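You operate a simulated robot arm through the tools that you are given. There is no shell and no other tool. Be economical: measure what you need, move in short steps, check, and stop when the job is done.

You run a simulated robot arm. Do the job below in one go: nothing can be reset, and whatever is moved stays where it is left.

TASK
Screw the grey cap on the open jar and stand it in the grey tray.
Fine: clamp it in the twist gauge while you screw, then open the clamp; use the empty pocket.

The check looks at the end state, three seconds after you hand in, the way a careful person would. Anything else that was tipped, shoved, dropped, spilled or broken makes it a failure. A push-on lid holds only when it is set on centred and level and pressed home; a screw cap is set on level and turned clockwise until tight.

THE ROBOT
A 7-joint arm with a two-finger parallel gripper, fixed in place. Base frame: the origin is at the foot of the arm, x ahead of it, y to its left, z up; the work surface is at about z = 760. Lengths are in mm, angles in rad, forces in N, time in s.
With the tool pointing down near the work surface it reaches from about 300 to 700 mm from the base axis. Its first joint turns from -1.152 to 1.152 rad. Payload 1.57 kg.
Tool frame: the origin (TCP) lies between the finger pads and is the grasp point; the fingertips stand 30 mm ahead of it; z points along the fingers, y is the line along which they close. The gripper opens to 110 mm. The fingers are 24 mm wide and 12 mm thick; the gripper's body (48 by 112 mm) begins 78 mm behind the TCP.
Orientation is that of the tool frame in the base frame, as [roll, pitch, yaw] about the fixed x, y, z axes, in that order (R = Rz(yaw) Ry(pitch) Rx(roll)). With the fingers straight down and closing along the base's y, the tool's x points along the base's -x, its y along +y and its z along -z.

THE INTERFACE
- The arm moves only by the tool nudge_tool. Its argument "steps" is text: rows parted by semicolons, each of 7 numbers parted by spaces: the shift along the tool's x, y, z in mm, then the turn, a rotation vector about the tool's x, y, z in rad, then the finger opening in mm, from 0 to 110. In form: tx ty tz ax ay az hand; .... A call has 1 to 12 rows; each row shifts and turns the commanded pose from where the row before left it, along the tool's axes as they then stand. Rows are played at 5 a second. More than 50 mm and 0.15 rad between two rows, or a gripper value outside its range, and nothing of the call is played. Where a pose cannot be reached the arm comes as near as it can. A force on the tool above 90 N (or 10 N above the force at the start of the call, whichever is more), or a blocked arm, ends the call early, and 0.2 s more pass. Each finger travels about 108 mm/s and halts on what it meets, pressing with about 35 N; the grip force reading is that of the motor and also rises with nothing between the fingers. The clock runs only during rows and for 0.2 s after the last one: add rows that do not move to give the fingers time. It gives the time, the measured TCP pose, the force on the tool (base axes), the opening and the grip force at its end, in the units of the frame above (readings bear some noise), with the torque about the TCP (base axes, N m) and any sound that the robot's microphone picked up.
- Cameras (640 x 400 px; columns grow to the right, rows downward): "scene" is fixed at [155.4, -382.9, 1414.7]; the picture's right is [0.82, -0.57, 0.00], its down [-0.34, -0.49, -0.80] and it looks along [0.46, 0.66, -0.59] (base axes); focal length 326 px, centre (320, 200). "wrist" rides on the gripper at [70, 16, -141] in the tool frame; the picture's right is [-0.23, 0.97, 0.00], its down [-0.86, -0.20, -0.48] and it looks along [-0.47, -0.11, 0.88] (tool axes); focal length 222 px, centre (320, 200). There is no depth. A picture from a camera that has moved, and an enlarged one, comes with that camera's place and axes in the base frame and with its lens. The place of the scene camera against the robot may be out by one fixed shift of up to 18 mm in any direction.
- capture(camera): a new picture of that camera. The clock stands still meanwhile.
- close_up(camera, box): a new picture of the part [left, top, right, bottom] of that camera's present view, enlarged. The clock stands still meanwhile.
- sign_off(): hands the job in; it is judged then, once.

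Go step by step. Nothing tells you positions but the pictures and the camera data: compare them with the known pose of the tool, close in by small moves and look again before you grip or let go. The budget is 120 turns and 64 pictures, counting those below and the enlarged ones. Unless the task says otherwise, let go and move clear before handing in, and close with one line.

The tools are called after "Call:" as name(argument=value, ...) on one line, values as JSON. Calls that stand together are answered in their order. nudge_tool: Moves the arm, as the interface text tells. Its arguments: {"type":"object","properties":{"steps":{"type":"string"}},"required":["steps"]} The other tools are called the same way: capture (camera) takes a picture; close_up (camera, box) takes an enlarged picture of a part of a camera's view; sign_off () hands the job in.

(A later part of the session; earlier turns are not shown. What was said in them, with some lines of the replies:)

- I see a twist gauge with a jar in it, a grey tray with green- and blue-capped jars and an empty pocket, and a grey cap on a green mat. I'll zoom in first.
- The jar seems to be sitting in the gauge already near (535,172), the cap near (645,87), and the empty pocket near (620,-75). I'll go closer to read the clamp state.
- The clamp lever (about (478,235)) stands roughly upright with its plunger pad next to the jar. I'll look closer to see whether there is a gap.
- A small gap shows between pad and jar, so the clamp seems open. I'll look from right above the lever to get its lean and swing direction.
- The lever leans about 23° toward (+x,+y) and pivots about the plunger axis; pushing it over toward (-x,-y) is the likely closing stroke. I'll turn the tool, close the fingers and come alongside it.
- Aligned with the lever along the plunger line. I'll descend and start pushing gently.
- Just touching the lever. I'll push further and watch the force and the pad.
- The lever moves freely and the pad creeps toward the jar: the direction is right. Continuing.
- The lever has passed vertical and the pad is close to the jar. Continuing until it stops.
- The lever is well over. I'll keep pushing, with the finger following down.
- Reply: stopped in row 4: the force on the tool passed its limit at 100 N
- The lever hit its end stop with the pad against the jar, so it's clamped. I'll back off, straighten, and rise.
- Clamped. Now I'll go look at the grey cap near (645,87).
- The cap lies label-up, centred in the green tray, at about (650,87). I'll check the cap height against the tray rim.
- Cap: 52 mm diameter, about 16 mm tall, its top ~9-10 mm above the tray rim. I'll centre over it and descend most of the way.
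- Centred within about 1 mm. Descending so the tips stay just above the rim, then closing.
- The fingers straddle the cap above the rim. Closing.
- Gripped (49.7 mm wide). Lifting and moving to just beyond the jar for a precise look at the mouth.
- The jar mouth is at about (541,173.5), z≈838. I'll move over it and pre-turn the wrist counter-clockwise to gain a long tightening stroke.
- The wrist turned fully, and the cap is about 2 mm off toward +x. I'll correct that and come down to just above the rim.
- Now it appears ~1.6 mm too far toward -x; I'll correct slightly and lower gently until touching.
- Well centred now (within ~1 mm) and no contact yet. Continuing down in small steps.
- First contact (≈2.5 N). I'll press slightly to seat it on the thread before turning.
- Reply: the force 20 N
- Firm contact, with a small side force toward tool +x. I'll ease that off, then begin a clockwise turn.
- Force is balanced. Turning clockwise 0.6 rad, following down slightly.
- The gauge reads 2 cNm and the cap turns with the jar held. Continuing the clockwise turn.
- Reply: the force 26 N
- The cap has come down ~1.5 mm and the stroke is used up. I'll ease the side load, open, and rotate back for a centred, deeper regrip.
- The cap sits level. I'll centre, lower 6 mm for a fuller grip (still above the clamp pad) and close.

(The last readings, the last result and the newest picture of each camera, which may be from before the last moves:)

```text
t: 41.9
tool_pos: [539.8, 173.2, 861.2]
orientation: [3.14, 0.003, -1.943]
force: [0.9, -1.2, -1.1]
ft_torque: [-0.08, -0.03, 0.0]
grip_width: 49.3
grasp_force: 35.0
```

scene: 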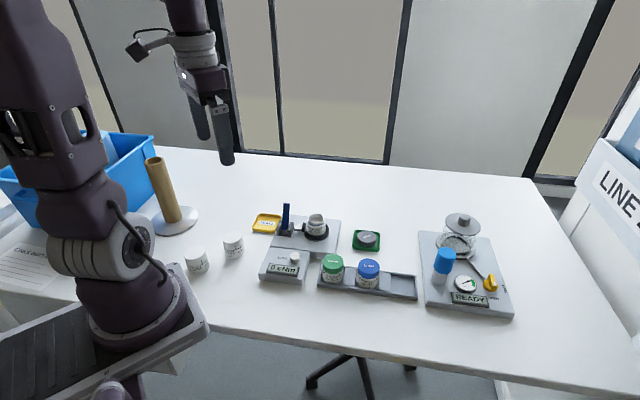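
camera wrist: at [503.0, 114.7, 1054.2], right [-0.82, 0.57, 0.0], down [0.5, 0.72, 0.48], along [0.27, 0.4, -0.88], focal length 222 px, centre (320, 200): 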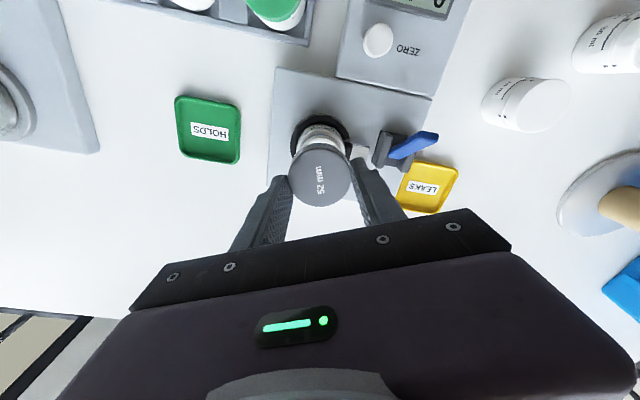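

Gripped with almost no side force. Turning clockwise again, following down about 0.6 mm per radian.

Call:
nudge_tool(steps="0 0 0.1 0 0 0.15 40;0 0 0.1 0 0 0.15 40;0 0 0.1 0 0 0.15 40;0 0 0.1 0 0 0.15 40;0 0 0.1 0 0 0.15 40;0 0 0.1 0 0 0.15 40;0 0 0.1 0 0 0.15 40;0 0 0 0 0 0 40")

Call:
close_up(camera="scene", box=[250, 195, 350, 285])

```text
t: 43.7
tool_pos: [542.4, 173.4, 860.4]
orientation: [3.139, -0.001, -2.996]
force: [-1.3, -6.8, 0.8]
ft_torque: [-0.2, 0.0, 0.0]
grip_width: 49.3
grasp_force: 34.3
```

```text
4.44 times, centred on (300, 240) of scene
camera zoom: at [155.4, -383.1, 1414.7], right [0.82, -0.57, 0.0], down [-0.34, -0.49, -0.8], along [0.46, 0.66, -0.59], focal length 1448 px, centre (409, 22)
```

zoom: 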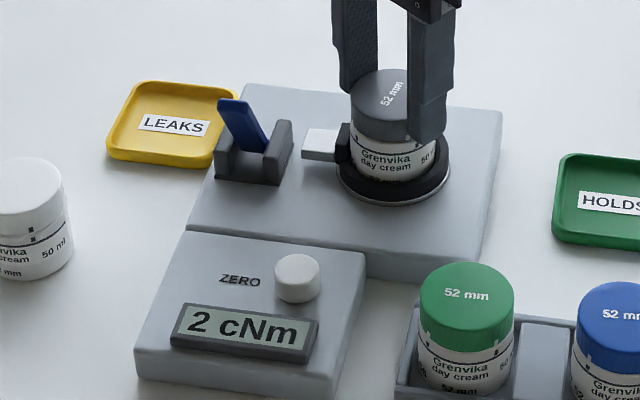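

Call:
nudge_tool(steps="0 -0.3 0.1 0 0 0.15 40;0 0 0.1 0 0 0.15 40;0 0 0.1 0 0 0.15 40;0 0 0.1 0 0 0.15 40;0 0 0.1 0 0 0.15 40;0 0 0.1 0 0 0.15 40;0 0 0.1 0 0 0.15 40;0 0 0.1 0 0 0.15 40;0 0 0 0 0 0 40")

```text
t: 45.7
tool_pos: [541.0, 173.4, 859.7]
orientation: [3.14, -0.002, 2.089]
force: [-6.3, 4.4, 2.3]
ft_torque: [0.08, 0.09, -0.02]
grip_width: 49.1
grasp_force: 34.9
```

Call:
nudge_tool(steps="0 0 0.1 0 0 0.15 40;0 0 0.1 0 0 0.15 40;0 0 0.1 0 0 0.15 40;0 0 0.1 0 0 0.15 40;0 0 0.1 0 0 0.15 40;0 0 0 0 0 0 40")

Call:
close_up(camera="scene", box=[250, 195, 350, 285])

```text
t: 47.1
tool_pos: [540.9, 173.9, 858.8]
orientation: [-3.14, -0.002, 1.34]
force: [-3.8, 0.0, 1.3]
ft_torque: [0.05, 0.03, 0.91]
grip_width: 49.2
grasp_force: 34.5
```

```text
4.44 times, centred on (300, 240) of scene
camera zoom: at [155.3, -382.9, 1414.7], right [0.82, -0.57, 0.0], down [-0.34, -0.49, -0.8], along [0.46, 0.66, -0.59], focal length 1448 px, centre (409, 22)
```

zoom: 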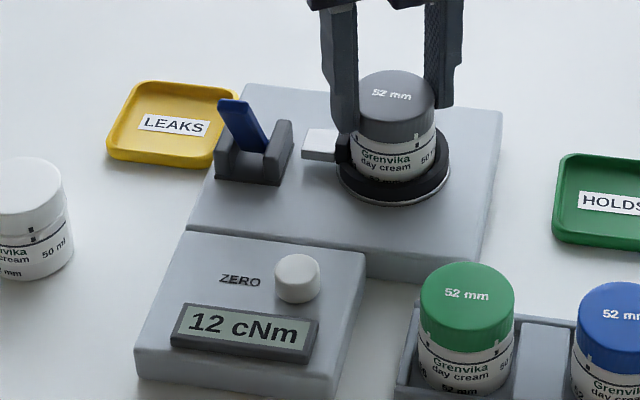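

Torque is rising (12 cNm on the gauge, wrist feels 0.9 N m). I'll turn a little more and re-read.

Call:
nudge_tool(steps="0 0 0 0 0 0.05 40;0 0 0 0 0 0.05 40;0 0 0 0 0 0 40")

Call:
close_up(camera="scene", box=[265, 195, 345, 285])

```text
t: 47.9
tool_pos: [540.8, 173.9, 859.0]
orientation: [3.141, -0.002, 1.241]
force: [-0.7, -0.2, 1.9]
ft_torque: [-0.04, -0.01, 0.55]
grip_width: 49.2
grasp_force: 34.6
```

```text
4.44 times, centred on (305, 240) of scene
camera zoom: at [155.4, -382.9, 1414.7], right [0.82, -0.57, 0.0], down [-0.34, -0.49, -0.8], along [0.46, 0.66, -0.59], focal length 1448 px, centre (387, 22)
```

zoom: 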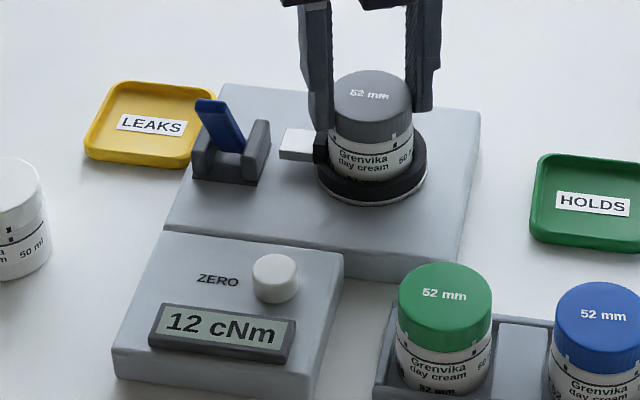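

Call:
close_up(camera="scene", box=[296, 205, 340, 240])

Call:
close_up(camera="scene", box=[315, 248, 387, 295])

```text
11.43 times, centred on (318, 222) of scene
camera zoom: at [155.4, -382.9, 1414.7], right [0.82, -0.57, 0.0], down [-0.34, -0.49, -0.8], along [0.46, 0.66, -0.59], focal length 3723 px, centre (343, -57)
```

zoom: 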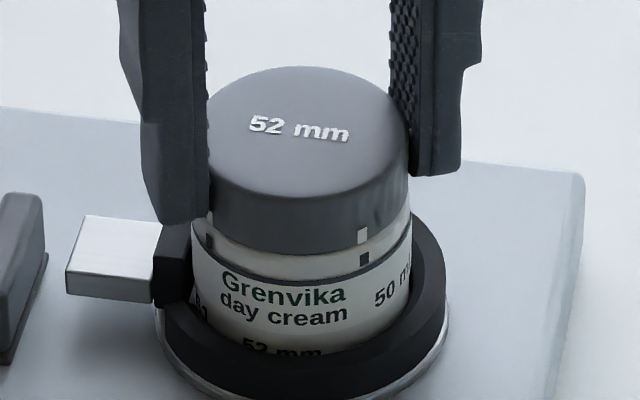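

```text
8.51 times, centred on (351, 272) of scene
camera zoom: at [155.4, -382.9, 1414.7], right [0.82, -0.57, 0.0], down [-0.34, -0.49, -0.8], along [0.46, 0.66, -0.59], focal length 2773 px, centre (56, -408)
```

zoom: 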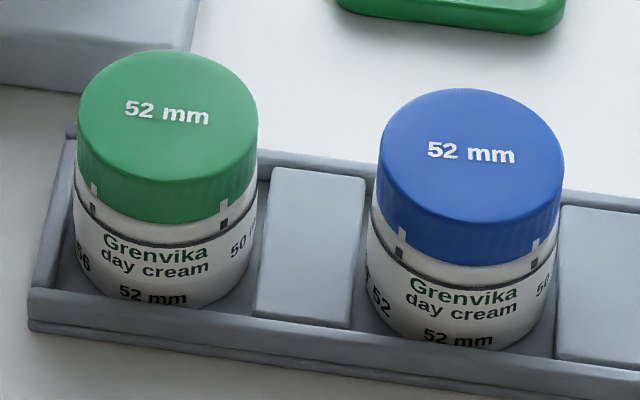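

The cap's marks line up exactly with the jar's ticks, just like the finished green and blue jars: it's tight. I'll release, rise and turn toward the clamp lever.

Call:
nudge_tool(steps="0 0 0 0 0 0 60;0 0 0 0 0 0 75;0 0 -45 0 0 0 75;0 0 -45 0 0 0 75;0 0 0 0 0 -0.144 40;0 0 0 0 0 -0.144 0;0 0 0 0 0 -0.144 0;0 0 0 0 0 -0.144 0;0 0 0 0 0 -0.144 0;0 0 0 0 0 -0.144 0;0 0 0 0 0 -0.144 0;0 0 0 0 0 -0.144 0")

Call:
capture(camera="wrist")

Call:
close_up(camera="scene", box=[250, 195, 350, 285])

```text
t: 50.5
tool_pos: [540.5, 172.6, 948.3]
orientation: [-3.141, -0.001, 2.397]
force: [0.3, -1.2, 0.0]
ft_torque: [0.02, 0.0, 0.0]
grip_width: 0.0
grasp_force: 21.4
```

```text
17 pictures are left
camera wrist: at [502.3, 231.6, 1091.2], right [0.83, 0.56, 0.0], down [0.49, -0.73, 0.48], along [0.27, -0.39, -0.88], focal length 222 px, centre (320, 200)
```

wrist: 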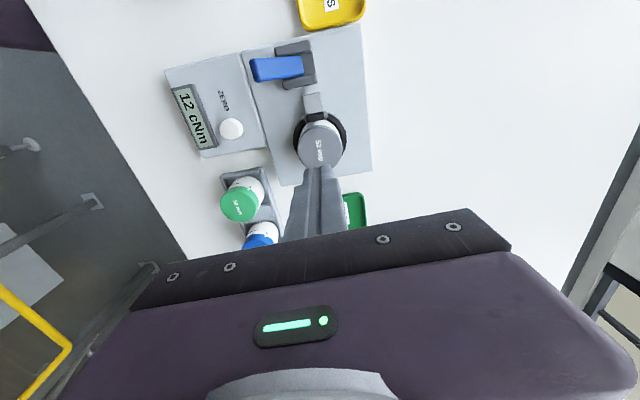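

```text
4.44 times, centred on (300, 240) of scene
camera zoom: at [155.4, -382.9, 1414.7], right [0.82, -0.57, 0.0], down [-0.34, -0.49, -0.8], along [0.46, 0.66, -0.59], focal length 1448 px, centre (409, 22)
```

zoom: 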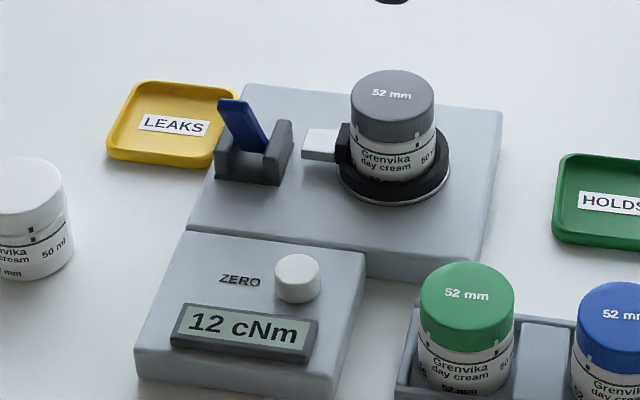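

The gauge holds its 12 cNm peak. Now I'll go to the far side of the lever (its tip ~(452,207)) to push it back to open.

Call:
nudge_tool(steps="29.1 -21.8 0 0 0 0 0;29.1 -21.8 0 0 0 0 0;29.1 -21.8 0 0 0 0 0;0 0 0 0 0 0 0;0 0 0 0 0 0 0;0 0 25 0 0 0 0;0 0 20 0 0 0 0;0 0 19 0 0 0 0;0 0 0 0 0 0 0")

Call:
close_up(camera="scene", box=[250, 170, 350, 240])

```text
t: 52.5
tool_pos: [431.7, 184.0, 884.3]
orientation: [-3.141, -0.003, 2.394]
force: [-0.5, 0.0, 0.5]
ft_torque: [0.0, 0.0, -0.01]
grip_width: 0.0
grasp_force: 21.2
```

```text
5.71 times, centred on (300, 205) of scene
camera zoom: at [155.4, -382.9, 1414.7], right [0.82, -0.57, 0.0], down [-0.34, -0.49, -0.8], along [0.46, 0.66, -0.59], focal length 1862 px, centre (434, 171)
```

zoom: 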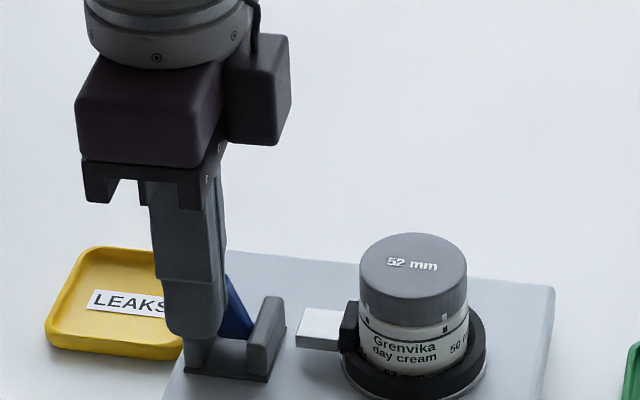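

In position in front of the lever. Pushing toward +perp in steps.

Call:
nudge_tool(steps="0 6 0 0 0 0 0;0 6 0 0 0 0 0;0 6 0 0 0 0 0;0 6 0 0 0 0 0;0 6 0 0 0 0 0;0 6 0 0 0 0 0;0 6 0 0 0 0 0;0 6 0 0 0 0 0;0 0 0 0 0 0 0")

Call:
close_up(camera="scene", box=[250, 170, 350, 240])

```text
t: 54.5
tool_pos: [462.8, 219.6, 885.5]
orientation: [3.141, -0.001, 2.393]
force: [-0.2, -0.6, -0.3]
ft_torque: [0.02, 0.02, 0.02]
grip_width: 0.1
grasp_force: 21.4
```

```text
5.71 times, centred on (300, 205) of scene
camera zoom: at [155.4, -382.9, 1414.7], right [0.82, -0.57, 0.0], down [-0.34, -0.49, -0.8], along [0.46, 0.66, -0.59], focal length 1862 px, centre (434, 171)
```

zoom: 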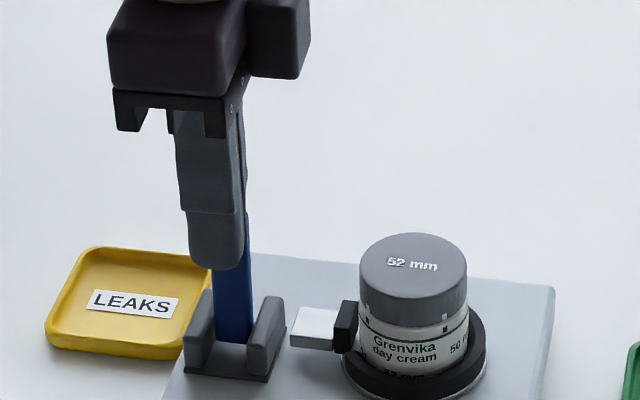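

The lever is past vertical and the pad is retracting. Pushing on to the open stop in small steps.

Call:
nudge_tool(steps="0 4 0 0 0 0 0;0 4 0 0 0 0 0;0 3 0 0 0 0 0;0 3 0 0 0 0 0;0 3 0 0 0 0 0;0 2 0 0 0 0 0;0 0 0 0 0 0 0")

```text
t: 56.1
tool_pos: [478.5, 233.3, 886.3]
orientation: [-3.14, -0.001, 2.392]
force: [0.4, 0.6, 0.7]
ft_torque: [-0.01, 0.0, -0.03]
grip_width: 0.0
grasp_force: 21.1
```

Call:
nudge_tool(steps="0 2 0 0 0 0 0;0 2 0 0 0 0 0;0 2 0 0 0 0 0;0 0 0 0 0 0 0")

Call:
close_up(camera="scene", box=[250, 170, 350, 240])

```text
t: 57.1
tool_pos: [483.8, 237.8, 885.4]
orientation: [3.141, -0.001, 2.391]
force: [1.0, 0.4, 0.3]
ft_torque: [-0.02, -0.02, 0.02]
grip_width: 0.1
grasp_force: 21.3
```

```text
5.71 times, centred on (300, 205) of scene
camera zoom: at [155.4, -382.9, 1414.7], right [0.82, -0.57, 0.0], down [-0.34, -0.49, -0.8], along [0.46, 0.66, -0.59], focal length 1862 px, centre (434, 171)
```

zoom: 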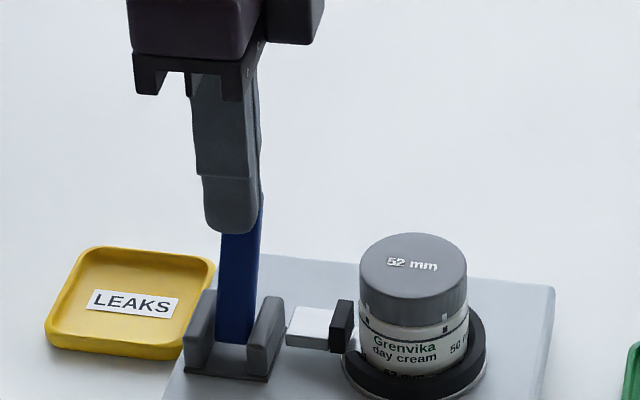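

The clamp is open with pad back at its original spot. Now I'll rise, move over the jar and open the fingers.

Call:
nudge_tool(steps="0 -4 -20 0 0 0 0;0 0 -45 0 0 0 0;-42.9 -2.1 0 0 0 0 50;-42.9 -2.1 0 0 0 0 85;0 0 0 0 0 0 85;0 0 0 0 0 0 85;0 0 0 0 0 0 85")

Call:
close_up(camera="wrist", box=[220, 40, 420, 240])

```text
t: 58.7
tool_pos: [540.1, 174.1, 952.4]
orientation: [3.141, -0.002, 2.395]
force: [-0.2, 0.9, -0.2]
ft_torque: [-0.02, 0.0, 0.03]
grip_width: 85.3
grasp_force: 0.0
```

```text
2.00 times, centred on (320, 140) of wrist
camera zoom: at [501.3, 233.3, 1094.4], right [0.83, 0.56, 0.0], down [0.49, -0.73, 0.48], along [0.27, -0.4, -0.88], focal length 444 px, centre (320, 320)
```

zoom: 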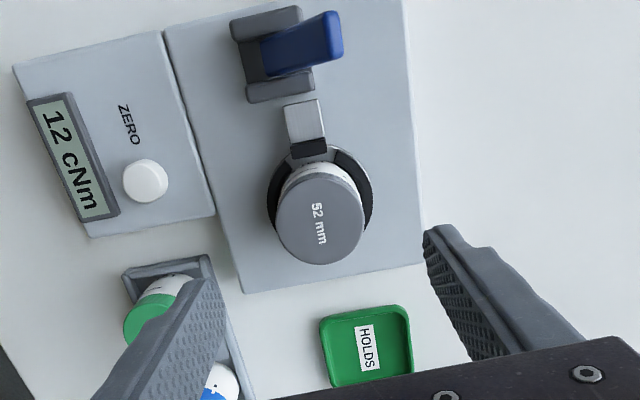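

Cap is centred below within ~1-2 mm. Descending and gripping the cap.

Call:
nudge_tool(steps="-1.1 0.3 40 0 0 0 85;0 0 35 0 0 0 80;0 0 17 0 0 0 72;0 0 0 0 0 0 65;0 0 0 0 0 0 55;0 0 0 0 0 0 40;0 0 0 0 0 0 40;0 0 0 0 0 0 40")

```text
t: 60.5
tool_pos: [542.1, 172.3, 859.8]
orientation: [-3.141, -0.002, 2.393]
force: [-0.9, 0.1, -0.8]
ft_torque: [-0.02, 0.02, 0.0]
grip_width: 49.1
grasp_force: 35.3
```

Gripped. Lifting the jar straight out.

Call:
nudge_tool(steps="0 0 -4 0 0 0 40;0 0 -8 0 0 0 40;0 0 -20 0 0 0 40;0 0 -30 0 0 0 40;0 0 -38 0 0 0 40;0 0 0 0 0 0 40")

Call:
close_up(camera="scene", box=[260, 150, 430, 310])

```text
t: 61.9
tool_pos: [539.6, 172.1, 957.9]
orientation: [3.142, -0.003, 2.393]
force: [-0.1, -0.4, -1.8]
ft_torque: [0.0, -0.01, -0.01]
grip_width: 49.5
grasp_force: 35.0
```

```text
2.50 times, centred on (345, 230) of scene
camera zoom: at [155.4, -382.9, 1414.7], right [0.82, -0.57, 0.0], down [-0.34, -0.49, -0.8], along [0.46, 0.66, -0.59], focal length 814 px, centre (258, 125)
```

zoom: 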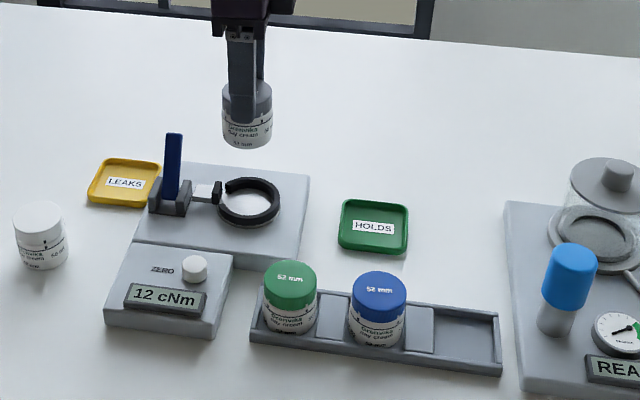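

The jar came out clean and the gauge stayed put. I'll carry it past the tray to view the empty pocket unobstructed.

Call:
nudge_tool(steps="-16 -16 0 0 0 0 40;-32 -32 0 0 0 0 40;-32 -32 0 0 0 0 40;-32 -32 0 0 0 0 40;-32 -32 0 0 0 0 40;-32 -32 0 0 0 0 40;-32 -32 0 0 0 0 40;-18.7 -18 0 0 0 0 40;0 0 0 0 0 0 40;0 0 0 0 0 0 40;0 0 0 0 0 0 40")

Call:
capture(camera="wrist")

```text
t: 64.3
tool_pos: [552.6, -146.4, 956.8]
orientation: [3.141, -0.001, 2.392]
force: [-0.2, 0.3, -1.5]
ft_torque: [0.01, -0.01, -0.03]
grip_width: 49.5
grasp_force: 35.3
```

```text
10 pictures are left
camera wrist: at [514.0, -87.7, 1098.9], right [0.83, 0.56, 0.0], down [0.49, -0.73, 0.48], along [0.27, -0.4, -0.88], focal length 222 px, centre (320, 200)
```

wrist: 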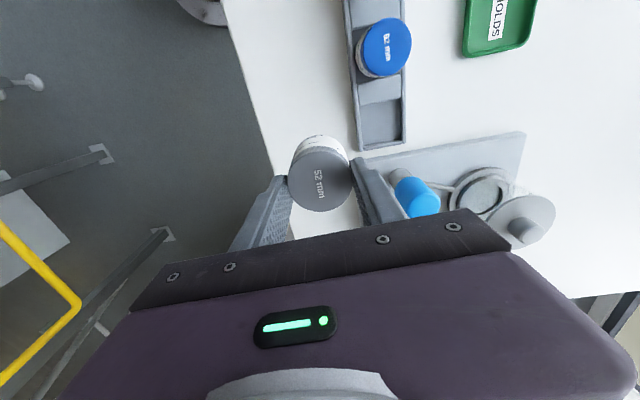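

Call:
close_up(camera="wrist", box=[320, 10, 448, 160])

```text
2.67 times, centred on (384, 85) of wrist
camera zoom: at [514.0, -87.7, 1098.9], right [0.83, 0.56, 0.0], down [0.49, -0.73, 0.48], along [0.27, -0.4, -0.88], focal length 592 px, centre (149, 507)
```

zoom: 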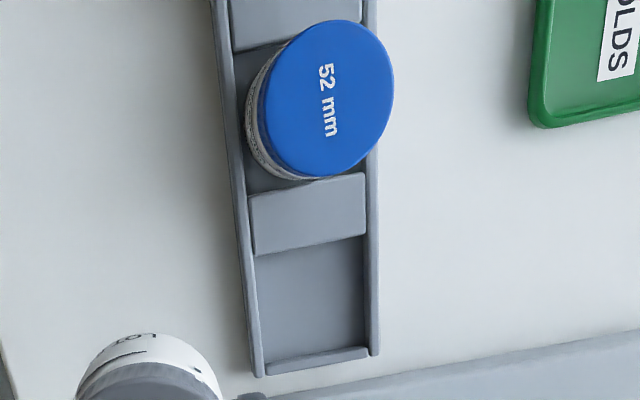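

The pocket centre is at about (616,-85), consistent with the blue jar's pitch. Moving over it and partway down.

Call:
nudge_tool(steps="-1.1 22 0 0 0 0 40;-2.1 44 0 0 0 0 40;-1 21.8 0 0 0 0 40;0 0 0 0 0 0 40;0 0 35 0 0 0 40;0 0 25 0 0 0 40;0 0 0 0 0 0 40;0 0 0 0 0 0 40")

Call:
close_up(camera="scene", box=[350, 215, 450, 310])

Call:
close_up(camera="wrist", box=[240, 40, 400, 220])

```text
t: 66.1
tool_pos: [616.1, -85.4, 896.7]
orientation: [3.142, -0.001, 2.392]
force: [0.1, -0.2, -1.5]
ft_torque: [0.05, 0.0, -0.02]
grip_width: 49.4
grasp_force: 34.8
```

```text
4.21 times, centred on (400, 262) of scene
camera zoom: at [155.4, -382.9, 1414.7], right [0.82, -0.57, 0.0], down [-0.34, -0.49, -0.8], along [0.46, 0.66, -0.59], focal length 1372 px, centre (-17, -63)
```

zoom: 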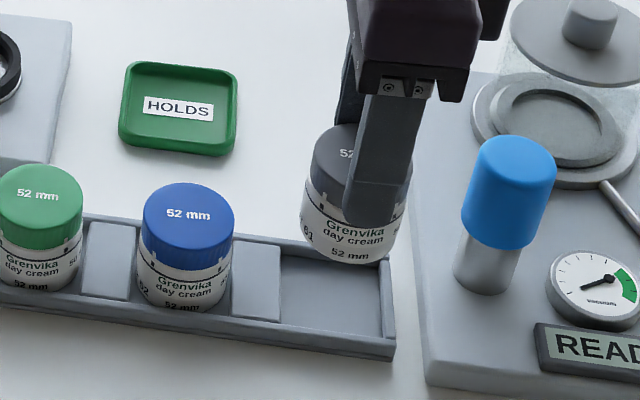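

```text
2.22 times, centred on (320, 130) of wrist
camera zoom: at [576.5, -26.7, 1038.6], right [0.83, 0.56, 0.0], down [0.49, -0.73, 0.48], along [0.27, -0.4, -0.88], focal length 494 px, centre (320, 356)
```

zoom: 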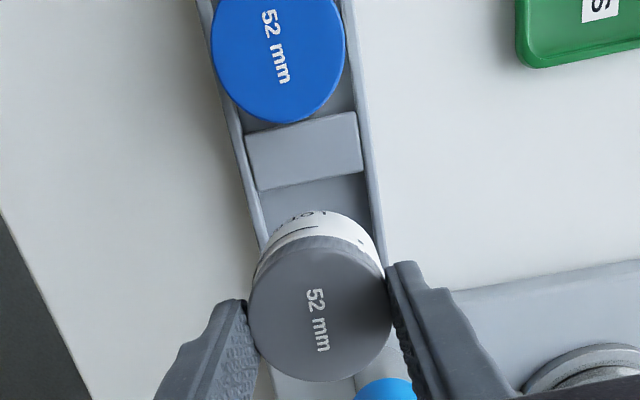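

Projections from both cameras show the jar directly above the pocket centre. Lowering gradually.

Call:
nudge_tool(steps="0 0 15 0 0 0 40;0 0 12 0 0 0 40;0 0 8 0 0 0 40;0 0 4 0 0 0 40;0 0 0 0 0 0 40")

Call:
close_up(camera="scene", box=[350, 235, 430, 310])

```text
t: 67.3
tool_pos: [615.3, -86.7, 858.5]
orientation: [3.141, -0.002, 2.395]
force: [0.3, -0.6, -1.8]
ft_torque: [-0.06, -0.02, -0.02]
grip_width: 49.4
grasp_force: 35.0
```

```text
5.33 times, centred on (390, 272) of scene
camera zoom: at [155.4, -382.9, 1414.7], right [0.82, -0.57, 0.0], down [-0.34, -0.49, -0.8], along [0.46, 0.66, -0.59], focal length 1738 px, centre (-53, -187)
```

zoom: 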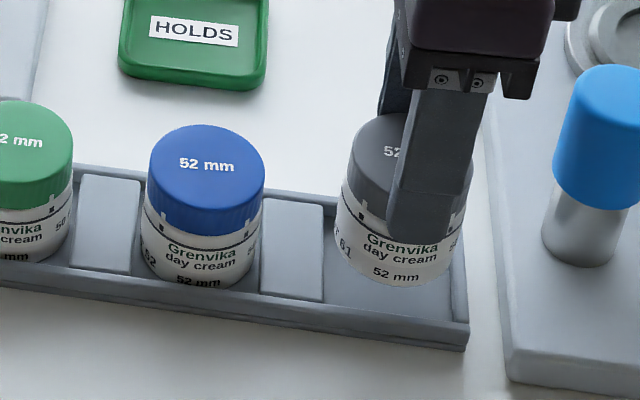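

About 19 mm remain. Continuing, slowing near contact.

Call:
nudge_tool(steps="0 0 6 0 0 0 40;0 0 5 0 0 0 40;0 0 2 0 0 0 40;0 0 0 0 0 0 40")

Call:
close_up(camera="scene", box=[350, 235, 430, 310])

```text
t: 68.3
tool_pos: [615.6, -85.5, 845.1]
orientation: [3.141, -0.001, 2.394]
force: [-0.1, 0.0, -0.5]
ft_torque: [0.0, 0.03, -0.01]
grip_width: 49.5
grasp_force: 35.1
```

```text
5.33 times, centred on (390, 272) of scene
camera zoom: at [155.4, -382.9, 1414.7], right [0.82, -0.57, 0.0], down [-0.34, -0.49, -0.8], along [0.46, 0.66, -0.59], focal length 1738 px, centre (-53, -187)
```

zoom: 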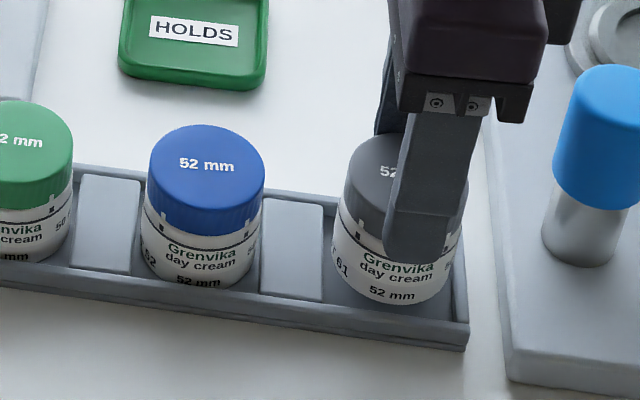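

Nicely in the pocket; a 1 mm shift toward the blue jar, then down to contact.

Call:
nudge_tool(steps="1.2 0 1 0 0 0 40;0 0 1.2 0 0 0 40;0 0 1.2 0 0 0 40;0 0 0 0 0 0 40")

```text
t: 69.3
tool_pos: [614.8, -84.8, 842.4]
orientation: [-3.142, -0.002, 2.393]
force: [-0.7, -1.1, -1.9]
ft_torque: [-0.02, 0.02, -0.01]
grip_width: 49.4
grasp_force: 35.2
```

Call:
nudge_tool(steps="0 0 1 0 0 0 40;0 0 1 0 0 0 40;0 0 0 0 0 0 40")

```text
t: 70.1
tool_pos: [614.9, -84.8, 840.3]
orientation: [3.141, -0.001, 2.391]
force: [-0.3, -0.1, -0.5]
ft_torque: [-0.03, 0.0, 0.02]
grip_width: 49.5
grasp_force: 34.7
```

Call:
nudge_tool(steps="0 0 1 0 0 0 40;0 0 1 0 0 0 40;0 0 0 0 0 0 40")

Call:
close_up(camera="scene", box=[350, 235, 430, 310])

```text
t: 70.9
tool_pos: [614.4, -83.0, 838.3]
orientation: [3.141, -0.001, 2.393]
force: [0.2, -0.6, -1.5]
ft_torque: [0.0, 0.04, 0.01]
grip_width: 49.1
grasp_force: 35.1
```

```text
5.33 times, centred on (390, 272) of scene
camera zoom: at [155.4, -382.9, 1414.7], right [0.82, -0.57, 0.0], down [-0.34, -0.49, -0.8], along [0.46, 0.66, -0.59], focal length 1738 px, centre (-53, -187)
```

zoom: 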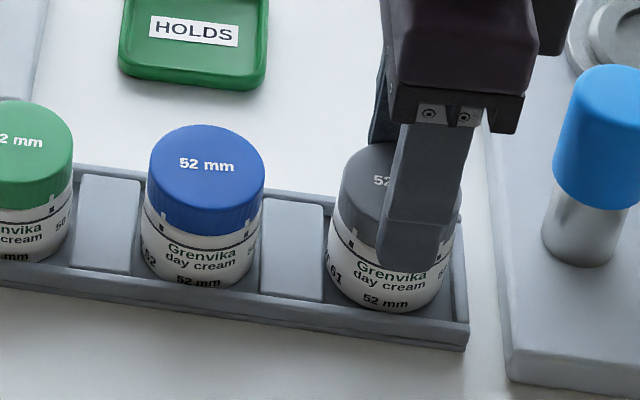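

Still ~3 mm above the floor. Continuing.

Call:
nudge_tool(steps="-0.7 0 1 0 0 0 40;0 0 1 0 0 0 40;0 0 0 0 0 0 40")

Call:
nudge_tool(steps="0 0 1 0 0 0 40;0 0 0 0 0 0 40")

```text
t: 71.7
tool_pos: [616.2, -86.0, 835.1]
orientation: [-3.141, -0.001, 2.392]
force: [0.0, -1.4, -2.1]
ft_torque: [0.03, 0.0, 0.01]
grip_width: 49.5
grasp_force: 34.6
```

```text
t: 72.3
tool_pos: [615.7, -84.9, 835.3]
orientation: [3.141, -0.002, 2.392]
force: [0.1, 0.5, 0.6]
ft_torque: [0.0, 0.02, 0.01]
grip_width: 49.3
grasp_force: 35.0
```

Call:
nudge_tool(steps="0 0 0.8 0 0 0 40;0 0 0 0 0 0 40")

```text
t: 72.9
tool_pos: [615.0, -83.9, 833.7]
orientation: [3.14, -0.002, 2.392]
force: [0.2, -0.5, 3.8]
ft_torque: [-0.04, 0.07, -0.01]
grip_width: 49.5
grasp_force: 35.2
```

Contact with the floor (force +3.8 N). Opening evenly and rising.

Call:
nudge_tool(steps="0 0 0.2 0 0 0 40;0 0 0 0 0 0 52;0 0 0 0 0 0 60;0 0 0 0 0 0 70;0 0 0 0 0 0 75;0 0 -20 0 0 0 75;0 0 -40 0 0 0 75;0 0 -45 0 0 0 75;0 0 -20 0 0 0 75;0 0 0 0 0 0 75")

Call:
close_up(camera="scene", box=[240, 190, 430, 309])

```text
t: 75.1
tool_pos: [615.5, -83.5, 958.6]
orientation: [-3.141, -0.003, 2.394]
force: [-0.1, 0.6, -0.4]
ft_torque: [0.02, 0.02, 0.01]
grip_width: 75.1
grasp_force: 0.1
```

```text
3.36 times, centred on (335, 250) of scene
camera zoom: at [155.4, -382.9, 1414.7], right [0.82, -0.57, 0.0], down [-0.34, -0.49, -0.8], along [0.46, 0.66, -0.59], focal length 1095 px, centre (270, 34)
```

zoom: 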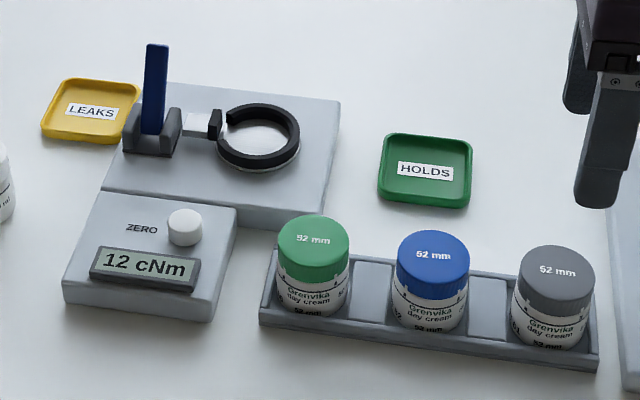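

The jar stands level in the pocket, capped, with its marks aligned, the clamp is open, the other items look undisturbed and the arm is clear. One last check of the cap, then I'll hand in.

Call:
close_up(camera="scene", box=[355, 250, 425, 305])

```text
7.27 times, centred on (390, 278) of scene
camera zoom: at [155.4, -382.9, 1414.7], right [0.82, -0.57, 0.0], down [-0.34, -0.49, -0.8], along [0.46, 0.66, -0.59], focal length 2369 px, centre (-189, -364)
```

zoom: 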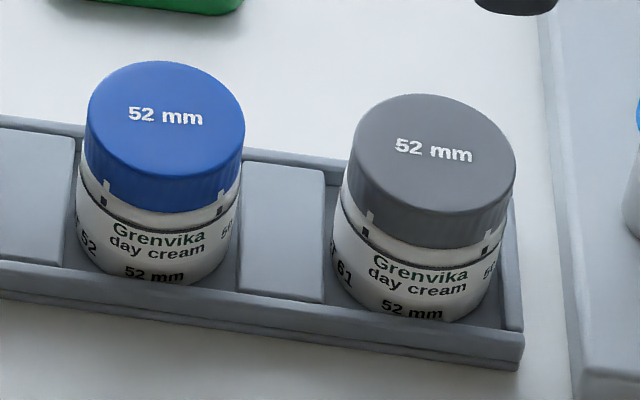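

The grey jar matches its neighbours: cap level, marks aligned, seated flat in the pocket. Handing in.

Call:
sign_off()

```text
The job is handed in.
```

The grey cap is screwed tight on the jar (the twist gauge peaked at 12 cNm), the clamp is open again, and the jar stands in the tray's formerly empty pocket.
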